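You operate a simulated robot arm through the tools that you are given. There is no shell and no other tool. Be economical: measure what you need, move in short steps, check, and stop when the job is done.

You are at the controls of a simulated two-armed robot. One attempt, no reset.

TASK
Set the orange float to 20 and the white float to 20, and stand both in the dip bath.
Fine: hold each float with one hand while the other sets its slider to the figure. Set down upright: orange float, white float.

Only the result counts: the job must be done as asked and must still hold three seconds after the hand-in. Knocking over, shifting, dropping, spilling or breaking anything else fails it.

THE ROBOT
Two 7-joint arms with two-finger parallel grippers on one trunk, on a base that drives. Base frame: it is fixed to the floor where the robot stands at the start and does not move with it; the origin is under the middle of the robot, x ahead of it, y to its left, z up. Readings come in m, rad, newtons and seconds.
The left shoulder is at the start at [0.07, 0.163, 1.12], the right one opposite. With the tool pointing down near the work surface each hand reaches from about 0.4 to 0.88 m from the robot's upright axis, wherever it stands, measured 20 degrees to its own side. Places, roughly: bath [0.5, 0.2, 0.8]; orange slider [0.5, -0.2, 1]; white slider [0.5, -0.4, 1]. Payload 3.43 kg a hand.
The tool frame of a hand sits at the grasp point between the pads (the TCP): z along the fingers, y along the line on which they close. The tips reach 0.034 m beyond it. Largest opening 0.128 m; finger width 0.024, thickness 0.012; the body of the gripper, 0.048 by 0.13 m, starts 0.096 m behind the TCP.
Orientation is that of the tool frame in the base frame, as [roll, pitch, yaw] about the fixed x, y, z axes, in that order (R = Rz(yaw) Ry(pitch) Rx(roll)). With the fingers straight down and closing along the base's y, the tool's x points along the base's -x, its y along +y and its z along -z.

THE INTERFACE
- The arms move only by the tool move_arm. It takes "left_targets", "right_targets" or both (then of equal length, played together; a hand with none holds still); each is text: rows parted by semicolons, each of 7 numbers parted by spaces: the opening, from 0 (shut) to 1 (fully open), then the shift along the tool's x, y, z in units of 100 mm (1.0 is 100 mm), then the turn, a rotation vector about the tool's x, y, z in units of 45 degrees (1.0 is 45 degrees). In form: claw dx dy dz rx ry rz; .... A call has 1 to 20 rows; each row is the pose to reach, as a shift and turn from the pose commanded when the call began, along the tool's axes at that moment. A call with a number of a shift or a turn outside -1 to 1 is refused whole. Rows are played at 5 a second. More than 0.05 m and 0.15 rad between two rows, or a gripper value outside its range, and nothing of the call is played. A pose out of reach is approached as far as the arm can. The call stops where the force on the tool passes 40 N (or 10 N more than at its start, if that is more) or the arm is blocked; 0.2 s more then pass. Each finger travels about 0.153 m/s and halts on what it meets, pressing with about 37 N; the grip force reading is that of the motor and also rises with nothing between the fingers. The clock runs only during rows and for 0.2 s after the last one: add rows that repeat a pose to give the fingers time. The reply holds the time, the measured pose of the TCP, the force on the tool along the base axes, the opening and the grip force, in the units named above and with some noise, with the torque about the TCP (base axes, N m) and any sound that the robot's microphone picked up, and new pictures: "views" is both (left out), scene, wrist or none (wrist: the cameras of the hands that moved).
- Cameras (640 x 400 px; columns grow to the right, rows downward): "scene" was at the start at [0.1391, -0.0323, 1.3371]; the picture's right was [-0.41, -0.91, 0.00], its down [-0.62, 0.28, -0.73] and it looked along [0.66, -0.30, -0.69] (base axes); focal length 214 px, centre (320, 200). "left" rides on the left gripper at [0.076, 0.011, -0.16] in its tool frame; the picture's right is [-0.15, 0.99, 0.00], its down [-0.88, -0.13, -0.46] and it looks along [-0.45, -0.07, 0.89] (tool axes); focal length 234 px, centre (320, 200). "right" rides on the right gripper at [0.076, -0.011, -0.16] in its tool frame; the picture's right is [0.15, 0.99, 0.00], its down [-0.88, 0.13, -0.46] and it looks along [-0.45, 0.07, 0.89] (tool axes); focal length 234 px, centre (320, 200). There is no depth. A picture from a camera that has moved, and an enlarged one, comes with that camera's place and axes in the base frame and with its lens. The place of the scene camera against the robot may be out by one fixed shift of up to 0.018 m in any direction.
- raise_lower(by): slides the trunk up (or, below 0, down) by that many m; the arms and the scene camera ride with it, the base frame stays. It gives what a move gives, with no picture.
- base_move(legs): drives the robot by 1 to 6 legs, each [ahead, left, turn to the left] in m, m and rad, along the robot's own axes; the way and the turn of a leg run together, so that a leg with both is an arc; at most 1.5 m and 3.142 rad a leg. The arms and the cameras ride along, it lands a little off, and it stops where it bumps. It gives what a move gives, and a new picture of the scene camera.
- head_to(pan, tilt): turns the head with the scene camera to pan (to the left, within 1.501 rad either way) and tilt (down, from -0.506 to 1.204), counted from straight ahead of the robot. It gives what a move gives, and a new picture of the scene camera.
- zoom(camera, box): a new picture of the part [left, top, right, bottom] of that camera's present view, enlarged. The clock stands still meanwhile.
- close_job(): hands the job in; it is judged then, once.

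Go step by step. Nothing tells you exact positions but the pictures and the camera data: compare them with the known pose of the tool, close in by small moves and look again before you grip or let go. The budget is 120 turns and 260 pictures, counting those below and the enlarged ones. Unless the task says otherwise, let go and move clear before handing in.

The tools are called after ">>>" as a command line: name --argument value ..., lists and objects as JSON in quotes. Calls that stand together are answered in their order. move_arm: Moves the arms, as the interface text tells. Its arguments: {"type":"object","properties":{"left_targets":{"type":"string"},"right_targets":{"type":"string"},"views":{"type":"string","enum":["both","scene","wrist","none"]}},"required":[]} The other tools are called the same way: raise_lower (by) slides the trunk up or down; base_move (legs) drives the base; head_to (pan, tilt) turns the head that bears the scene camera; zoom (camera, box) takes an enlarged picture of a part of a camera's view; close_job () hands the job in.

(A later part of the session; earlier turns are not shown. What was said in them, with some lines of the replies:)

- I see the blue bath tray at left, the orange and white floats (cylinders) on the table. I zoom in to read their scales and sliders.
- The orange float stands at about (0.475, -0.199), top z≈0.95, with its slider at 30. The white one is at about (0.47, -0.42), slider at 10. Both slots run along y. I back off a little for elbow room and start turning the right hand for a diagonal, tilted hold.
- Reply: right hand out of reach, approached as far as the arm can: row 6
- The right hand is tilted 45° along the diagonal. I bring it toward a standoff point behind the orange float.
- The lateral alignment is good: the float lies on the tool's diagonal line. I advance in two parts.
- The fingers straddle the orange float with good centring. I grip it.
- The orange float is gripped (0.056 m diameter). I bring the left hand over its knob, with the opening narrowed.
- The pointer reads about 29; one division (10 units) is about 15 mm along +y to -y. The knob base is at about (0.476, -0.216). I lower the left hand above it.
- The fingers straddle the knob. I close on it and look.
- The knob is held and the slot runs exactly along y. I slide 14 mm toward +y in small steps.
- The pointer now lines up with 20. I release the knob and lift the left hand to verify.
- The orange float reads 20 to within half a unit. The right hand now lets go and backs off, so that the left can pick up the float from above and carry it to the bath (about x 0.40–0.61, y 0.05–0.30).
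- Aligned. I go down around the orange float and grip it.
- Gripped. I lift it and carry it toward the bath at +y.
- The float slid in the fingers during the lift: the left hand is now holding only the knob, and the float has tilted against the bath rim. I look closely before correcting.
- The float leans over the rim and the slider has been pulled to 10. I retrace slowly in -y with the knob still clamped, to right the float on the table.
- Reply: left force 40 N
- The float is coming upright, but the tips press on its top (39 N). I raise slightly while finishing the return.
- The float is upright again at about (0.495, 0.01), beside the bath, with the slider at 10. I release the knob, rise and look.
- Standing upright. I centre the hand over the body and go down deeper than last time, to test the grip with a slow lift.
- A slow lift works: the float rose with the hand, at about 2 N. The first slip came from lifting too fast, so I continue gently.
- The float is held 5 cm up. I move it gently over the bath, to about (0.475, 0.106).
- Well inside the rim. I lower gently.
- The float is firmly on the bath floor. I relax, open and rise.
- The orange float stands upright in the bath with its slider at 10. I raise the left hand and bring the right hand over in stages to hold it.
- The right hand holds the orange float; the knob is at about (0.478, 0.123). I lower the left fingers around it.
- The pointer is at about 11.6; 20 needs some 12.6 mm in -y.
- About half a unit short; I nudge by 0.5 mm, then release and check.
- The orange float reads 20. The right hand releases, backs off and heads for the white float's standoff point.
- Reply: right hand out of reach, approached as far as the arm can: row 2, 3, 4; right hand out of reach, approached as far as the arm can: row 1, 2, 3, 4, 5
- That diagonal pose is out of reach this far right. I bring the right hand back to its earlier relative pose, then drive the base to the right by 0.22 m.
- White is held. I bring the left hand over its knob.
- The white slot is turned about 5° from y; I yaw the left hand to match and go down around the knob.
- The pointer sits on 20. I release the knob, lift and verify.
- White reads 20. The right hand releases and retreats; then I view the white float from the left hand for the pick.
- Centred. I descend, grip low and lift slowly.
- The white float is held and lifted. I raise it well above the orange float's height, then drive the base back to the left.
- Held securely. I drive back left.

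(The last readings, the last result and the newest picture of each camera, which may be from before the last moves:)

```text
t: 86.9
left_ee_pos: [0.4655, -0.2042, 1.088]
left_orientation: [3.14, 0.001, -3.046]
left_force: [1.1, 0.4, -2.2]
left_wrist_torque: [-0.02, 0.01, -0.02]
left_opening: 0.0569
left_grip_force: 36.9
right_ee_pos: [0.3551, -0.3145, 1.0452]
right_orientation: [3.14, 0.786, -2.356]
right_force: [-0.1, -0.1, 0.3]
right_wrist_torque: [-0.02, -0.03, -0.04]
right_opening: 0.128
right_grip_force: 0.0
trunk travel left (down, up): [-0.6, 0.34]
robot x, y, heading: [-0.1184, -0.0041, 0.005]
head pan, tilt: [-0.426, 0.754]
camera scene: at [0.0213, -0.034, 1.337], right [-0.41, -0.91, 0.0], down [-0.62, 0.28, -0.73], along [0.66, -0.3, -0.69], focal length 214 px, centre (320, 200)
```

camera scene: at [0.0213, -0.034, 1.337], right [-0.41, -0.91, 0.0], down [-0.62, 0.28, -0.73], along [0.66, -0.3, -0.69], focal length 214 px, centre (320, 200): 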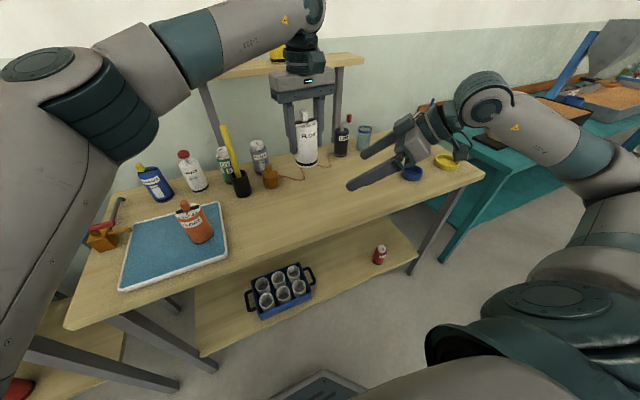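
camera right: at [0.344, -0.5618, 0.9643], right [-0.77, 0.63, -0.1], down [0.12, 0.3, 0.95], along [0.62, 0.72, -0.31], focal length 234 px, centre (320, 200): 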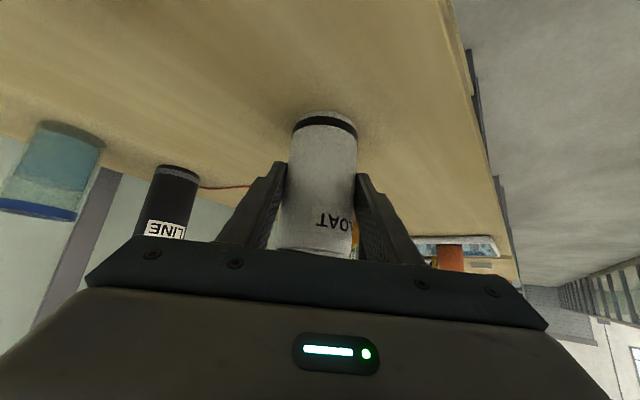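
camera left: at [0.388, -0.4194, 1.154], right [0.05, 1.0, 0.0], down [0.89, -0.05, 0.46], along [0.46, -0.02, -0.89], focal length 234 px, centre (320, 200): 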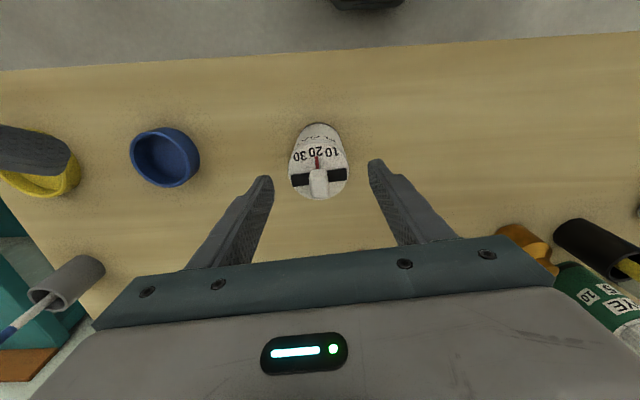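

I carry it in gentle steps across toward (0.525, 0.20), above the orange float.

>>> move_arm --left_targets "0 0 0.06 0 0 0 0; 0 -0.02 0.18 0 0 0 0; 0 -0.03 0.34 0 0 0 0; 0 -0.05 0.5 0 0 0 0; 0 -0.06 0.66 0 0 0 0; 0 -0.08 0.82 0 0 0 0; 0 -0.09 0.94 0 0 0 0; 0 -0.095 0.995 0 0 0 0" --views "none"

>>> move_arm --left_targets "0 0 0.06 0 0 0 0; 0 -0.02 0.18 0 0 0 0; 0 -0.03 0.34 0 0 0 0; 0 -0.05 0.5 0 0 0 0; 0 -0.06 0.66 0 0 0 0; 0 -0.08 0.82 0 0 0 0; 0 -0.09 0.94 0 0 0 0; 0 -0.095 0.995 0 0 0 0" --views "scene"

```text
t: 88.7
left_ee_pos: [0.4648, -0.1039, 1.0876]
left_orientation: [-3.141, 0.001, -3.045]
left_force: [0.2, 0.3, -1.3]
left_wrist_torque: [-0.01, 0.01, -0.01]
left_opening: 0.057
left_grip_force: 37.0
right_ee_pos: [0.3556, -0.314, 1.044]
right_orientation: [3.139, 0.786, -2.355]
right_force: [0.4, -1.1, 0.6]
right_wrist_torque: [0.01, 0.01, -0.01]
right_opening: 0.128
right_grip_force: 0.1
trunk travel left (down, up): [-0.6, 0.34]
robot x, y, heading: [-0.1161, -0.0002, 0.005]
head pan, tilt: [-0.426, 0.754]
```

```text
t: 90.5
left_ee_pos: [0.4658, -0.004, 1.0887]
left_orientation: [3.141, 0.001, -3.045]
left_force: [0.1, -0.9, -0.6]
left_wrist_torque: [0.01, -0.01, -0.02]
left_opening: 0.057
left_grip_force: 36.6
right_ee_pos: [0.3546, -0.3131, 1.0454]
right_orientation: [3.138, 0.785, -2.355]
right_force: [-0.5, -0.5, -0.1]
right_wrist_torque: [0.02, -0.02, 0.0]
right_opening: 0.1281
right_grip_force: 0.1
trunk travel left (down, up): [-0.6, 0.34]
robot x, y, heading: [-0.118, 0.0004, 0.001]
head pan, tilt: [-0.426, 0.754]
camera scene: at [0.0212, -0.0334, 1.3371], right [-0.41, -0.91, 0.0], down [-0.62, 0.28, -0.73], along [0.66, -0.3, -0.69], focal length 214 px, centre (320, 200)
```

scene: 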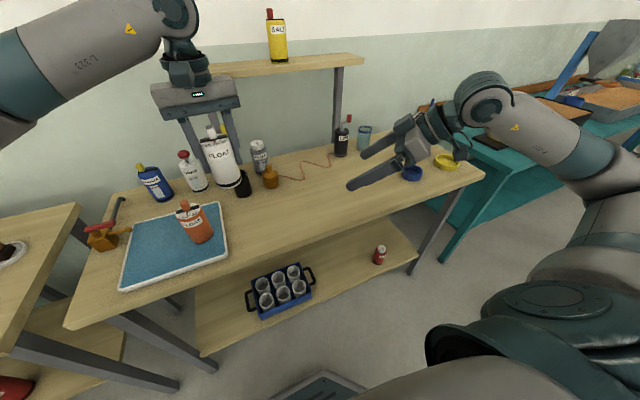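

>>> move_arm --left_targets "0 -0.02 0.06 0 0 0 0; 0 -0.07 0.18 0 0 0 0; 0 -0.13 0.34 0 0 0 0; 0 -0.2 0.5 0 0 0 0; 0 -0.26 0.66 0 0 0 0; 0 -0.33 0.82 0 0 0 0; 0 -0.37 0.93 0 0 0 0; 0 -0.395 0.966 0 0 0 0" --views "none"

>>> move_arm --left_targets "0 -0.02 0.06 0 0 0 0; 0 -0.07 0.18 0 0 0 0; 0 -0.13 0.34 0 0 0 0; 0 -0.2 0.5 0 0 0 0; 0 -0.26 0.66 0 0 0 0; 0 -0.33 0.82 0 0 0 0; 0 -0.37 0.95 0 0 0 0; 0 -0.395 1 0 0 0 0; 0 -0.395 1 0 0 0 0" --views "both"

>>> zoom --camera "scene" --box '[98, 120, 258, 240]'

```text
t: 92.3
left_ee_pos: [0.4954, 0.0952, 1.086]
left_orientation: [3.142, 0.0, -3.045]
left_force: [-0.3, -1.1, -1.6]
left_wrist_torque: [0.0, -0.02, -0.02]
left_opening: 0.0572
left_grip_force: 36.9
right_ee_pos: [0.3558, -0.3137, 1.044]
right_orientation: [3.14, 0.786, -2.355]
right_force: [0.2, -0.2, -0.1]
right_wrist_torque: [-0.01, -0.03, -0.01]
right_opening: 0.1281
right_grip_force: 0.2
trunk travel left (down, up): [-0.6, 0.34]
robot x, y, heading: [-0.1173, -0.0016, -0.002]
head pan, tilt: [-0.426, 0.754]
```

```text
t: 94.3
left_ee_pos: [0.5246, 0.1995, 1.0885]
left_orientation: [3.14, 0.001, -3.046]
left_force: [-0.3, 0.2, -1.0]
left_wrist_torque: [0.03, -0.01, 0.01]
left_opening: 0.0572
left_grip_force: 36.7
right_ee_pos: [0.3544, -0.314, 1.0458]
right_orientation: [3.14, 0.786, -2.356]
right_force: [0.3, 0.1, 0.3]
right_wrist_torque: [-0.01, 0.02, 0.01]
right_opening: 0.1279
right_grip_force: 0.0
trunk travel left (down, up): [-0.6, 0.34]
robot x, y, heading: [-0.119, 0.0021, 0.001]
head pan, tilt: [-0.426, 0.754]
camera scene: at [0.0212, -0.0335, 1.3371], right [-0.41, -0.91, 0.0], down [-0.62, 0.28, -0.73], along [0.66, -0.3, -0.69], focal length 214 px, centre (320, 200)
camera left: at [0.4484, 0.204, 1.2484], right [0.05, 1.0, 0.0], down [0.89, -0.05, 0.46], along [0.46, -0.02, -0.89], focal length 234 px, centre (320, 200)
```

scene: 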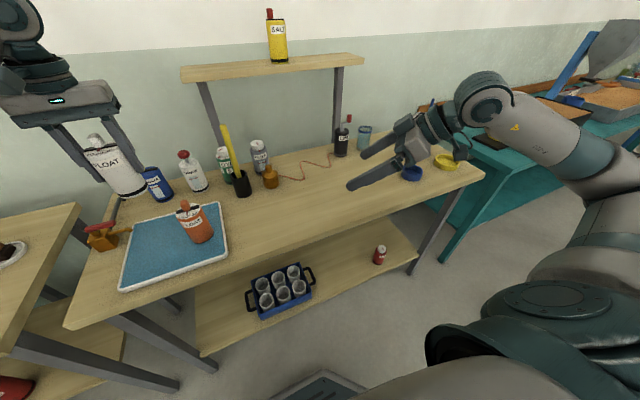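
left: 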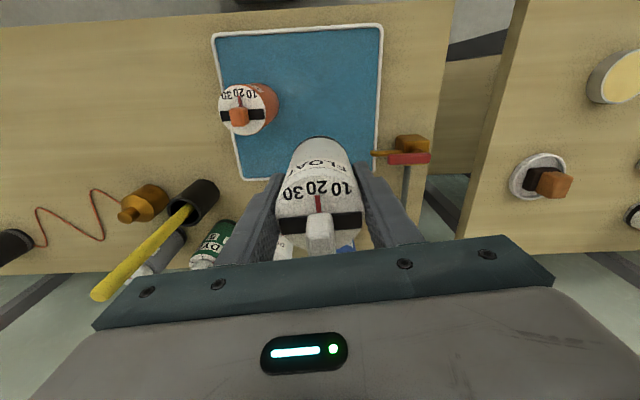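

```text
3.33 times, centred on (178, 180) of scene
camera zoom: at [0.0212, -0.0335, 1.3371], right [-0.41, -0.91, 0.0], down [-0.62, 0.28, -0.73], along [0.66, -0.3, -0.69], focal length 715 px, centre (793, 267)
```

zoom: 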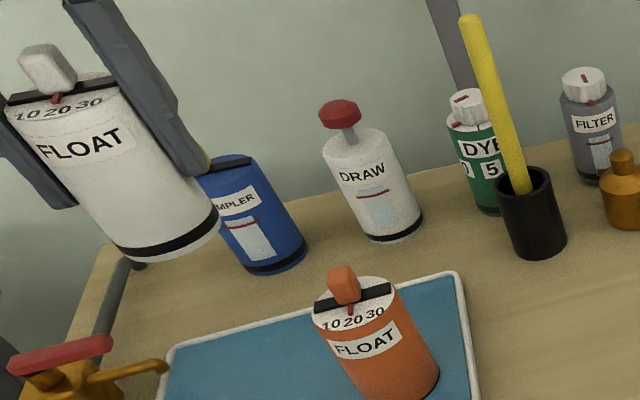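

Positioned over the bath at (0.525, 0.20), clear of orange and the rims. I lower slowly.

>>> move_arm --left_targets "0 0 0 0.04 0 0 0; 0 0 0 0.12 0 0 0; 0 0 0 0.24 0 0 0; 0 0 0 0.36 0 0 0; 0 0 0 0.48 0 0 0; 0 0 0 0.6 0 0 0; 0 0 0 0.72 0 0 0; 0 0 0 0.84 0 0 0; 0 0 0 0.95 0 0 0; 0 0 0 1 0 0 0" --views "none"

>>> move_arm --left_targets "0 0 0 0.05 0 0 0; 0 0 0 0.15 0 0 0; 0 0 0 0.27 0 0 0; 0 0 0 0.39 0 0 0; 0 0 0 0.5 0 0 0; 0 0 0 0.6 0 0 0; 0 0 0 0.67 0 0 0; 0 0 0 0.7 0 0 0; 0 0 0 0.7 0 0 0" --views "scene"

>>> zoom --camera "scene" --box '[98, 160, 258, 260]'

```text
t: 96.5
left_ee_pos: [0.5253, 0.1997, 0.9875]
left_orientation: [3.141, 0.001, -3.046]
left_force: [0.2, -0.2, -1.5]
left_wrist_torque: [-0.01, -0.02, -0.01]
left_opening: 0.0571
left_grip_force: 37.0
right_ee_pos: [0.3554, -0.3134, 1.0449]
right_orientation: [3.139, 0.786, -2.357]
right_force: [-0.3, -0.4, -0.6]
right_wrist_torque: [0.01, -0.02, -0.03]
right_opening: 0.1278
right_grip_force: 0.1
trunk travel left (down, up): [-0.6, 0.34]
robot x, y, heading: [-0.117, -0.004, 0.007]
head pan, tilt: [-0.426, 0.754]
```

```text
t: 98.5
left_ee_pos: [0.5238, 0.2001, 0.9214]
left_orientation: [-3.14, 0.005, -3.045]
left_force: [7.8, 6.1, 27.7]
left_wrist_torque: [0.71, 0.16, -0.12]
left_opening: 0.057
left_grip_force: 37.5
right_ee_pos: [0.3543, -0.3136, 1.0467]
right_orientation: [3.141, 0.785, -2.354]
right_force: [0.2, 0.3, -0.8]
right_wrist_torque: [-0.02, -0.02, -0.03]
right_opening: 0.1279
right_grip_force: 0.0
trunk travel left (down, up): [-0.6, 0.34]
robot x, y, heading: [-0.1179, -0.0021, 0.004]
head pan, tilt: [-0.426, 0.754]
camera scene: at [0.019, -0.0337, 1.3377], right [-0.41, -0.91, 0.0], down [-0.62, 0.28, -0.73], along [0.67, -0.3, -0.68], focal length 214 px, centre (320, 200)
```

scene: 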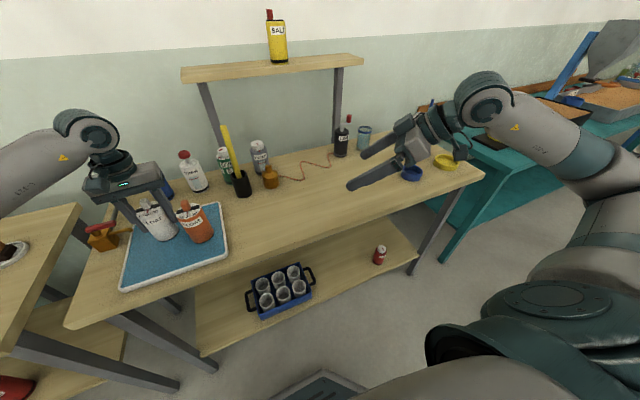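

```text
4.00 times, centred on (178, 210) of scene
camera zoom: at [0.019, -0.0337, 1.3377], right [-0.41, -0.91, 0.0], down [-0.62, 0.28, -0.73], along [0.67, -0.3, -0.68], focal length 858 px, centre (888, 160)
```

zoom: 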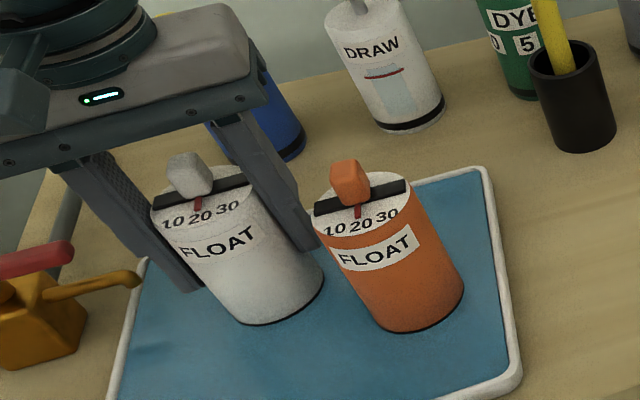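

The float touches the bath floor (28 N). I ease up 3 mm, then open just enough and rise.

>>> move_arm --left_targets "0 0 0 -0.02 0 0 0; 0 0 0 -0.03 0 0 0; 0 0 0 -0.03 0 0 0" --views "wrist"

>>> zoom --camera "scene" --box '[118, 180, 214, 250]'

```text
t: 99.3
left_ee_pos: [0.523, 0.1988, 0.92]
left_orientation: [3.139, -0.003, -3.046]
left_force: [1.5, 0.7, 5.8]
left_wrist_torque: [-0.03, -0.22, 0.05]
left_opening: 0.0569
left_grip_force: 36.9
right_ee_pos: [0.3546, -0.3149, 1.047]
right_orientation: [3.14, 0.786, -2.357]
right_force: [0.5, 0.3, 0.1]
right_wrist_torque: [0.01, -0.01, 0.01]
right_opening: 0.1278
right_grip_force: 0.2
trunk travel left (down, up): [-0.6, 0.34]
robot x, y, heading: [-0.1199, -0.0045, 0.003]
head pan, tilt: [-0.426, 0.754]
camera left: at [0.447, 0.2036, 1.0804], right [0.05, 1.0, 0.0], down [0.89, -0.05, 0.45], along [0.45, -0.02, -0.89], focal length 234 px, centre (320, 200)
```

left: 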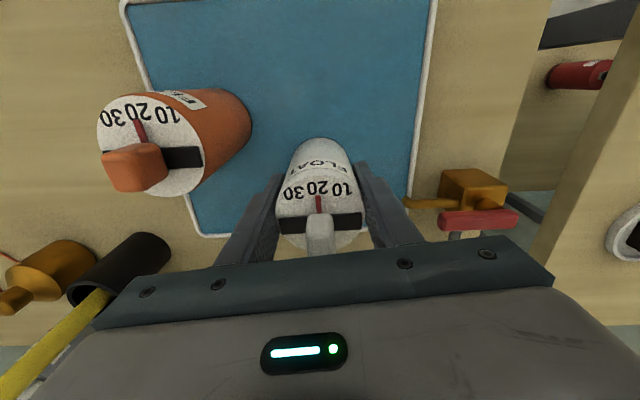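

```text
5.71 times, centred on (166, 215) of scene
camera zoom: at [0.0203, -0.0337, 1.337], right [-0.41, -0.91, 0.0], down [-0.62, 0.28, -0.73], along [0.66, -0.3, -0.68], focal length 1226 px, centre (1200, 114)
```

zoom: 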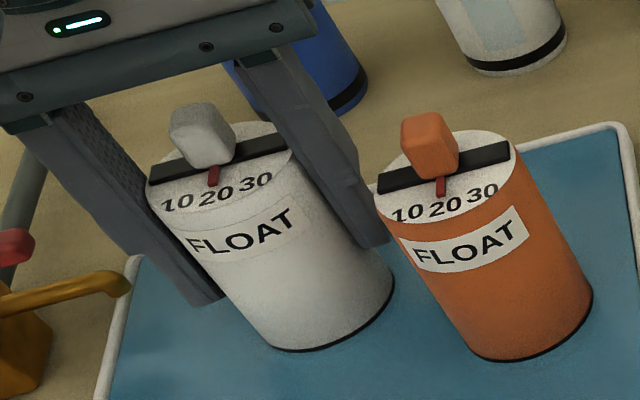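

Still in light contact with the floor and both read 20. I open slightly and rise.

>>> move_arm --left_targets "0.46 0 0 0 0 0 0; 0.56 0 0 0 0 0 0; 0.56 0 0 0 0 0 0; 0.56 0 0 -0.2 0 0 0; 0.56 0 0 -0.5 0 0 0; 0.56 0 0 -0.9 0 0 0; 0.56 0 0 -1 0 0 0" --views "wrist"

>>> zoom --camera "scene" --box '[118, 180, 246, 260]'

```text
t: 100.9
left_ee_pos: [0.5241, 0.1973, 1.0222]
left_orientation: [3.142, -0.001, -3.047]
left_force: [-0.4, 0.1, 0.0]
left_wrist_torque: [0.01, -0.05, 0.03]
left_opening: 0.0719
left_grip_force: 0.0
right_ee_pos: [0.3554, -0.3142, 1.0458]
right_orientation: [3.14, 0.786, -2.356]
right_force: [0.6, -0.4, -0.4]
right_wrist_torque: [0.0, 0.01, 0.02]
right_opening: 0.1279
right_grip_force: 0.1
trunk travel left (down, up): [-0.6, 0.34]
robot x, y, heading: [-0.1137, -0.0016, 0.003]
head pan, tilt: [-0.426, 0.754]
camera left: at [0.4476, 0.2024, 1.1821], right [0.05, 1.0, 0.0], down [0.89, -0.05, 0.46], along [0.46, -0.02, -0.89], focal length 234 px, centre (320, 200)
```

left: 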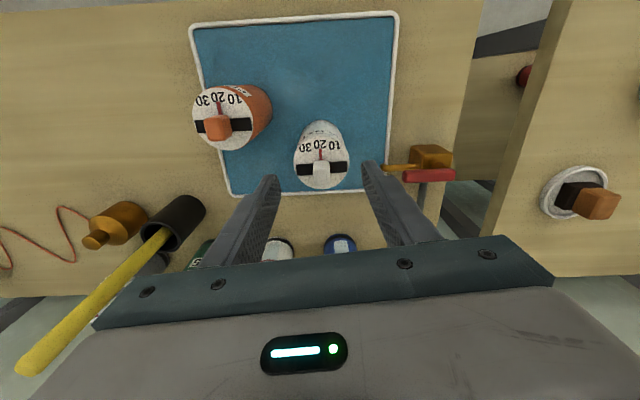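

```text
5.00 times, centred on (182, 220) of scene
camera zoom: at [0.0212, -0.0332, 1.3371], right [-0.41, -0.91, 0.0], down [-0.62, 0.28, -0.73], along [0.66, -0.3, -0.69], focal length 1072 px, centre (1010, 100)
```

zoom: 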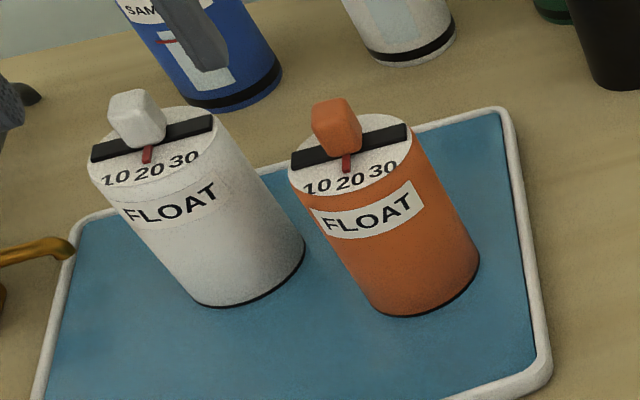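

Both stand upright in the bath. I raise the left hand clear and make one last check of both pointers.

>>> move_arm --left_targets "0.56 0 0 -0.4 0 0 0; 0.56 0 0 -0.8 0 0 0; 0.56 0 0 -1 0 0 0; 0.56 0 0 -1 0 0 0" --views "none"

>>> zoom --camera "left" --box '[216, 60, 376, 160]'

>>> zoom --camera "scene" --box '[0, 100, 480, 400]'

```text
t: 101.9
left_ee_pos: [0.5228, 0.1982, 1.1201]
left_orientation: [3.141, -0.001, -3.048]
left_force: [0.1, -0.2, -0.3]
left_wrist_torque: [-0.03, 0.0, 0.03]
left_opening: 0.0719
left_grip_force: 0.0
right_ee_pos: [0.3552, -0.3152, 1.0455]
right_orientation: [3.14, 0.784, -2.358]
right_force: [-0.6, 0.0, 0.9]
right_wrist_torque: [0.04, 0.07, -0.03]
right_opening: 0.128
right_grip_force: 0.1
trunk travel left (down, up): [-0.6, 0.34]
robot x, y, heading: [-0.1167, -0.0003, 0.004]
head pan, tilt: [-0.426, 0.754]
```

```text
4.00 times, centred on (296, 110) of left
camera zoom: at [0.4464, 0.2024, 1.2818], right [0.05, 1.0, 0.0], down [0.89, -0.05, 0.46], along [0.45, -0.02, -0.89], focal length 937 px, centre (416, 560)
```

zoom: 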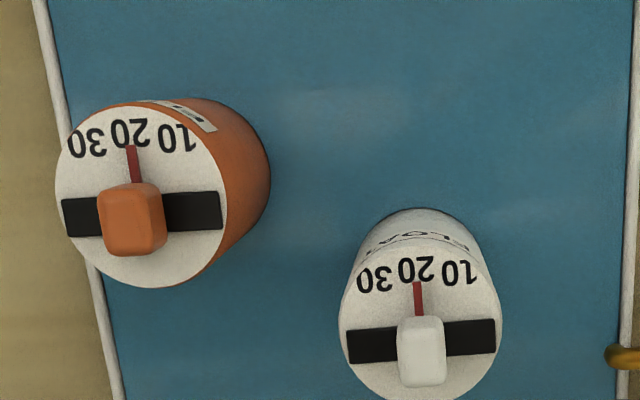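

```text
1.33 times, centred on (240, 250) of scene
camera zoom: at [0.0212, -0.0334, 1.3371], right [-0.41, -0.91, 0.0], down [-0.62, 0.28, -0.73], along [0.66, -0.3, -0.69], focal length 286 px, centre (427, 133)
```

zoom: 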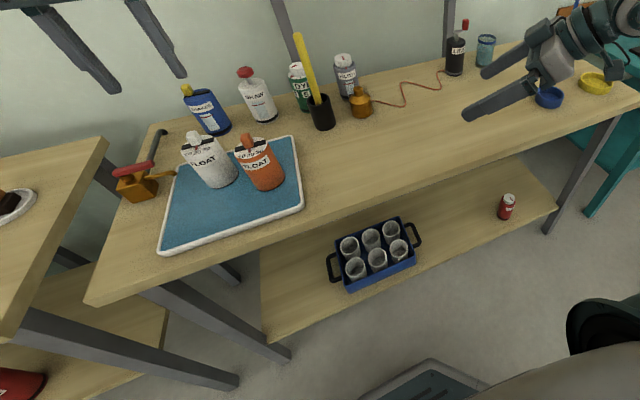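

Both floats read 20 and stand upright in the bath, the hands are clear, and the other items look where they were. I hand the job in.

>>> close_job

```text
The job is handed in.
```

The orange and white floats are both set to 20, to within about half a unit by eye, and both stand upright in the dip bath.

The orange float slipped in the grip on its first lift and tipped against the bath rim. I righted it, put it in the bath and reset its slider to 20 there. In the last pictures the hands were clear and nothing else appeared to have moved.
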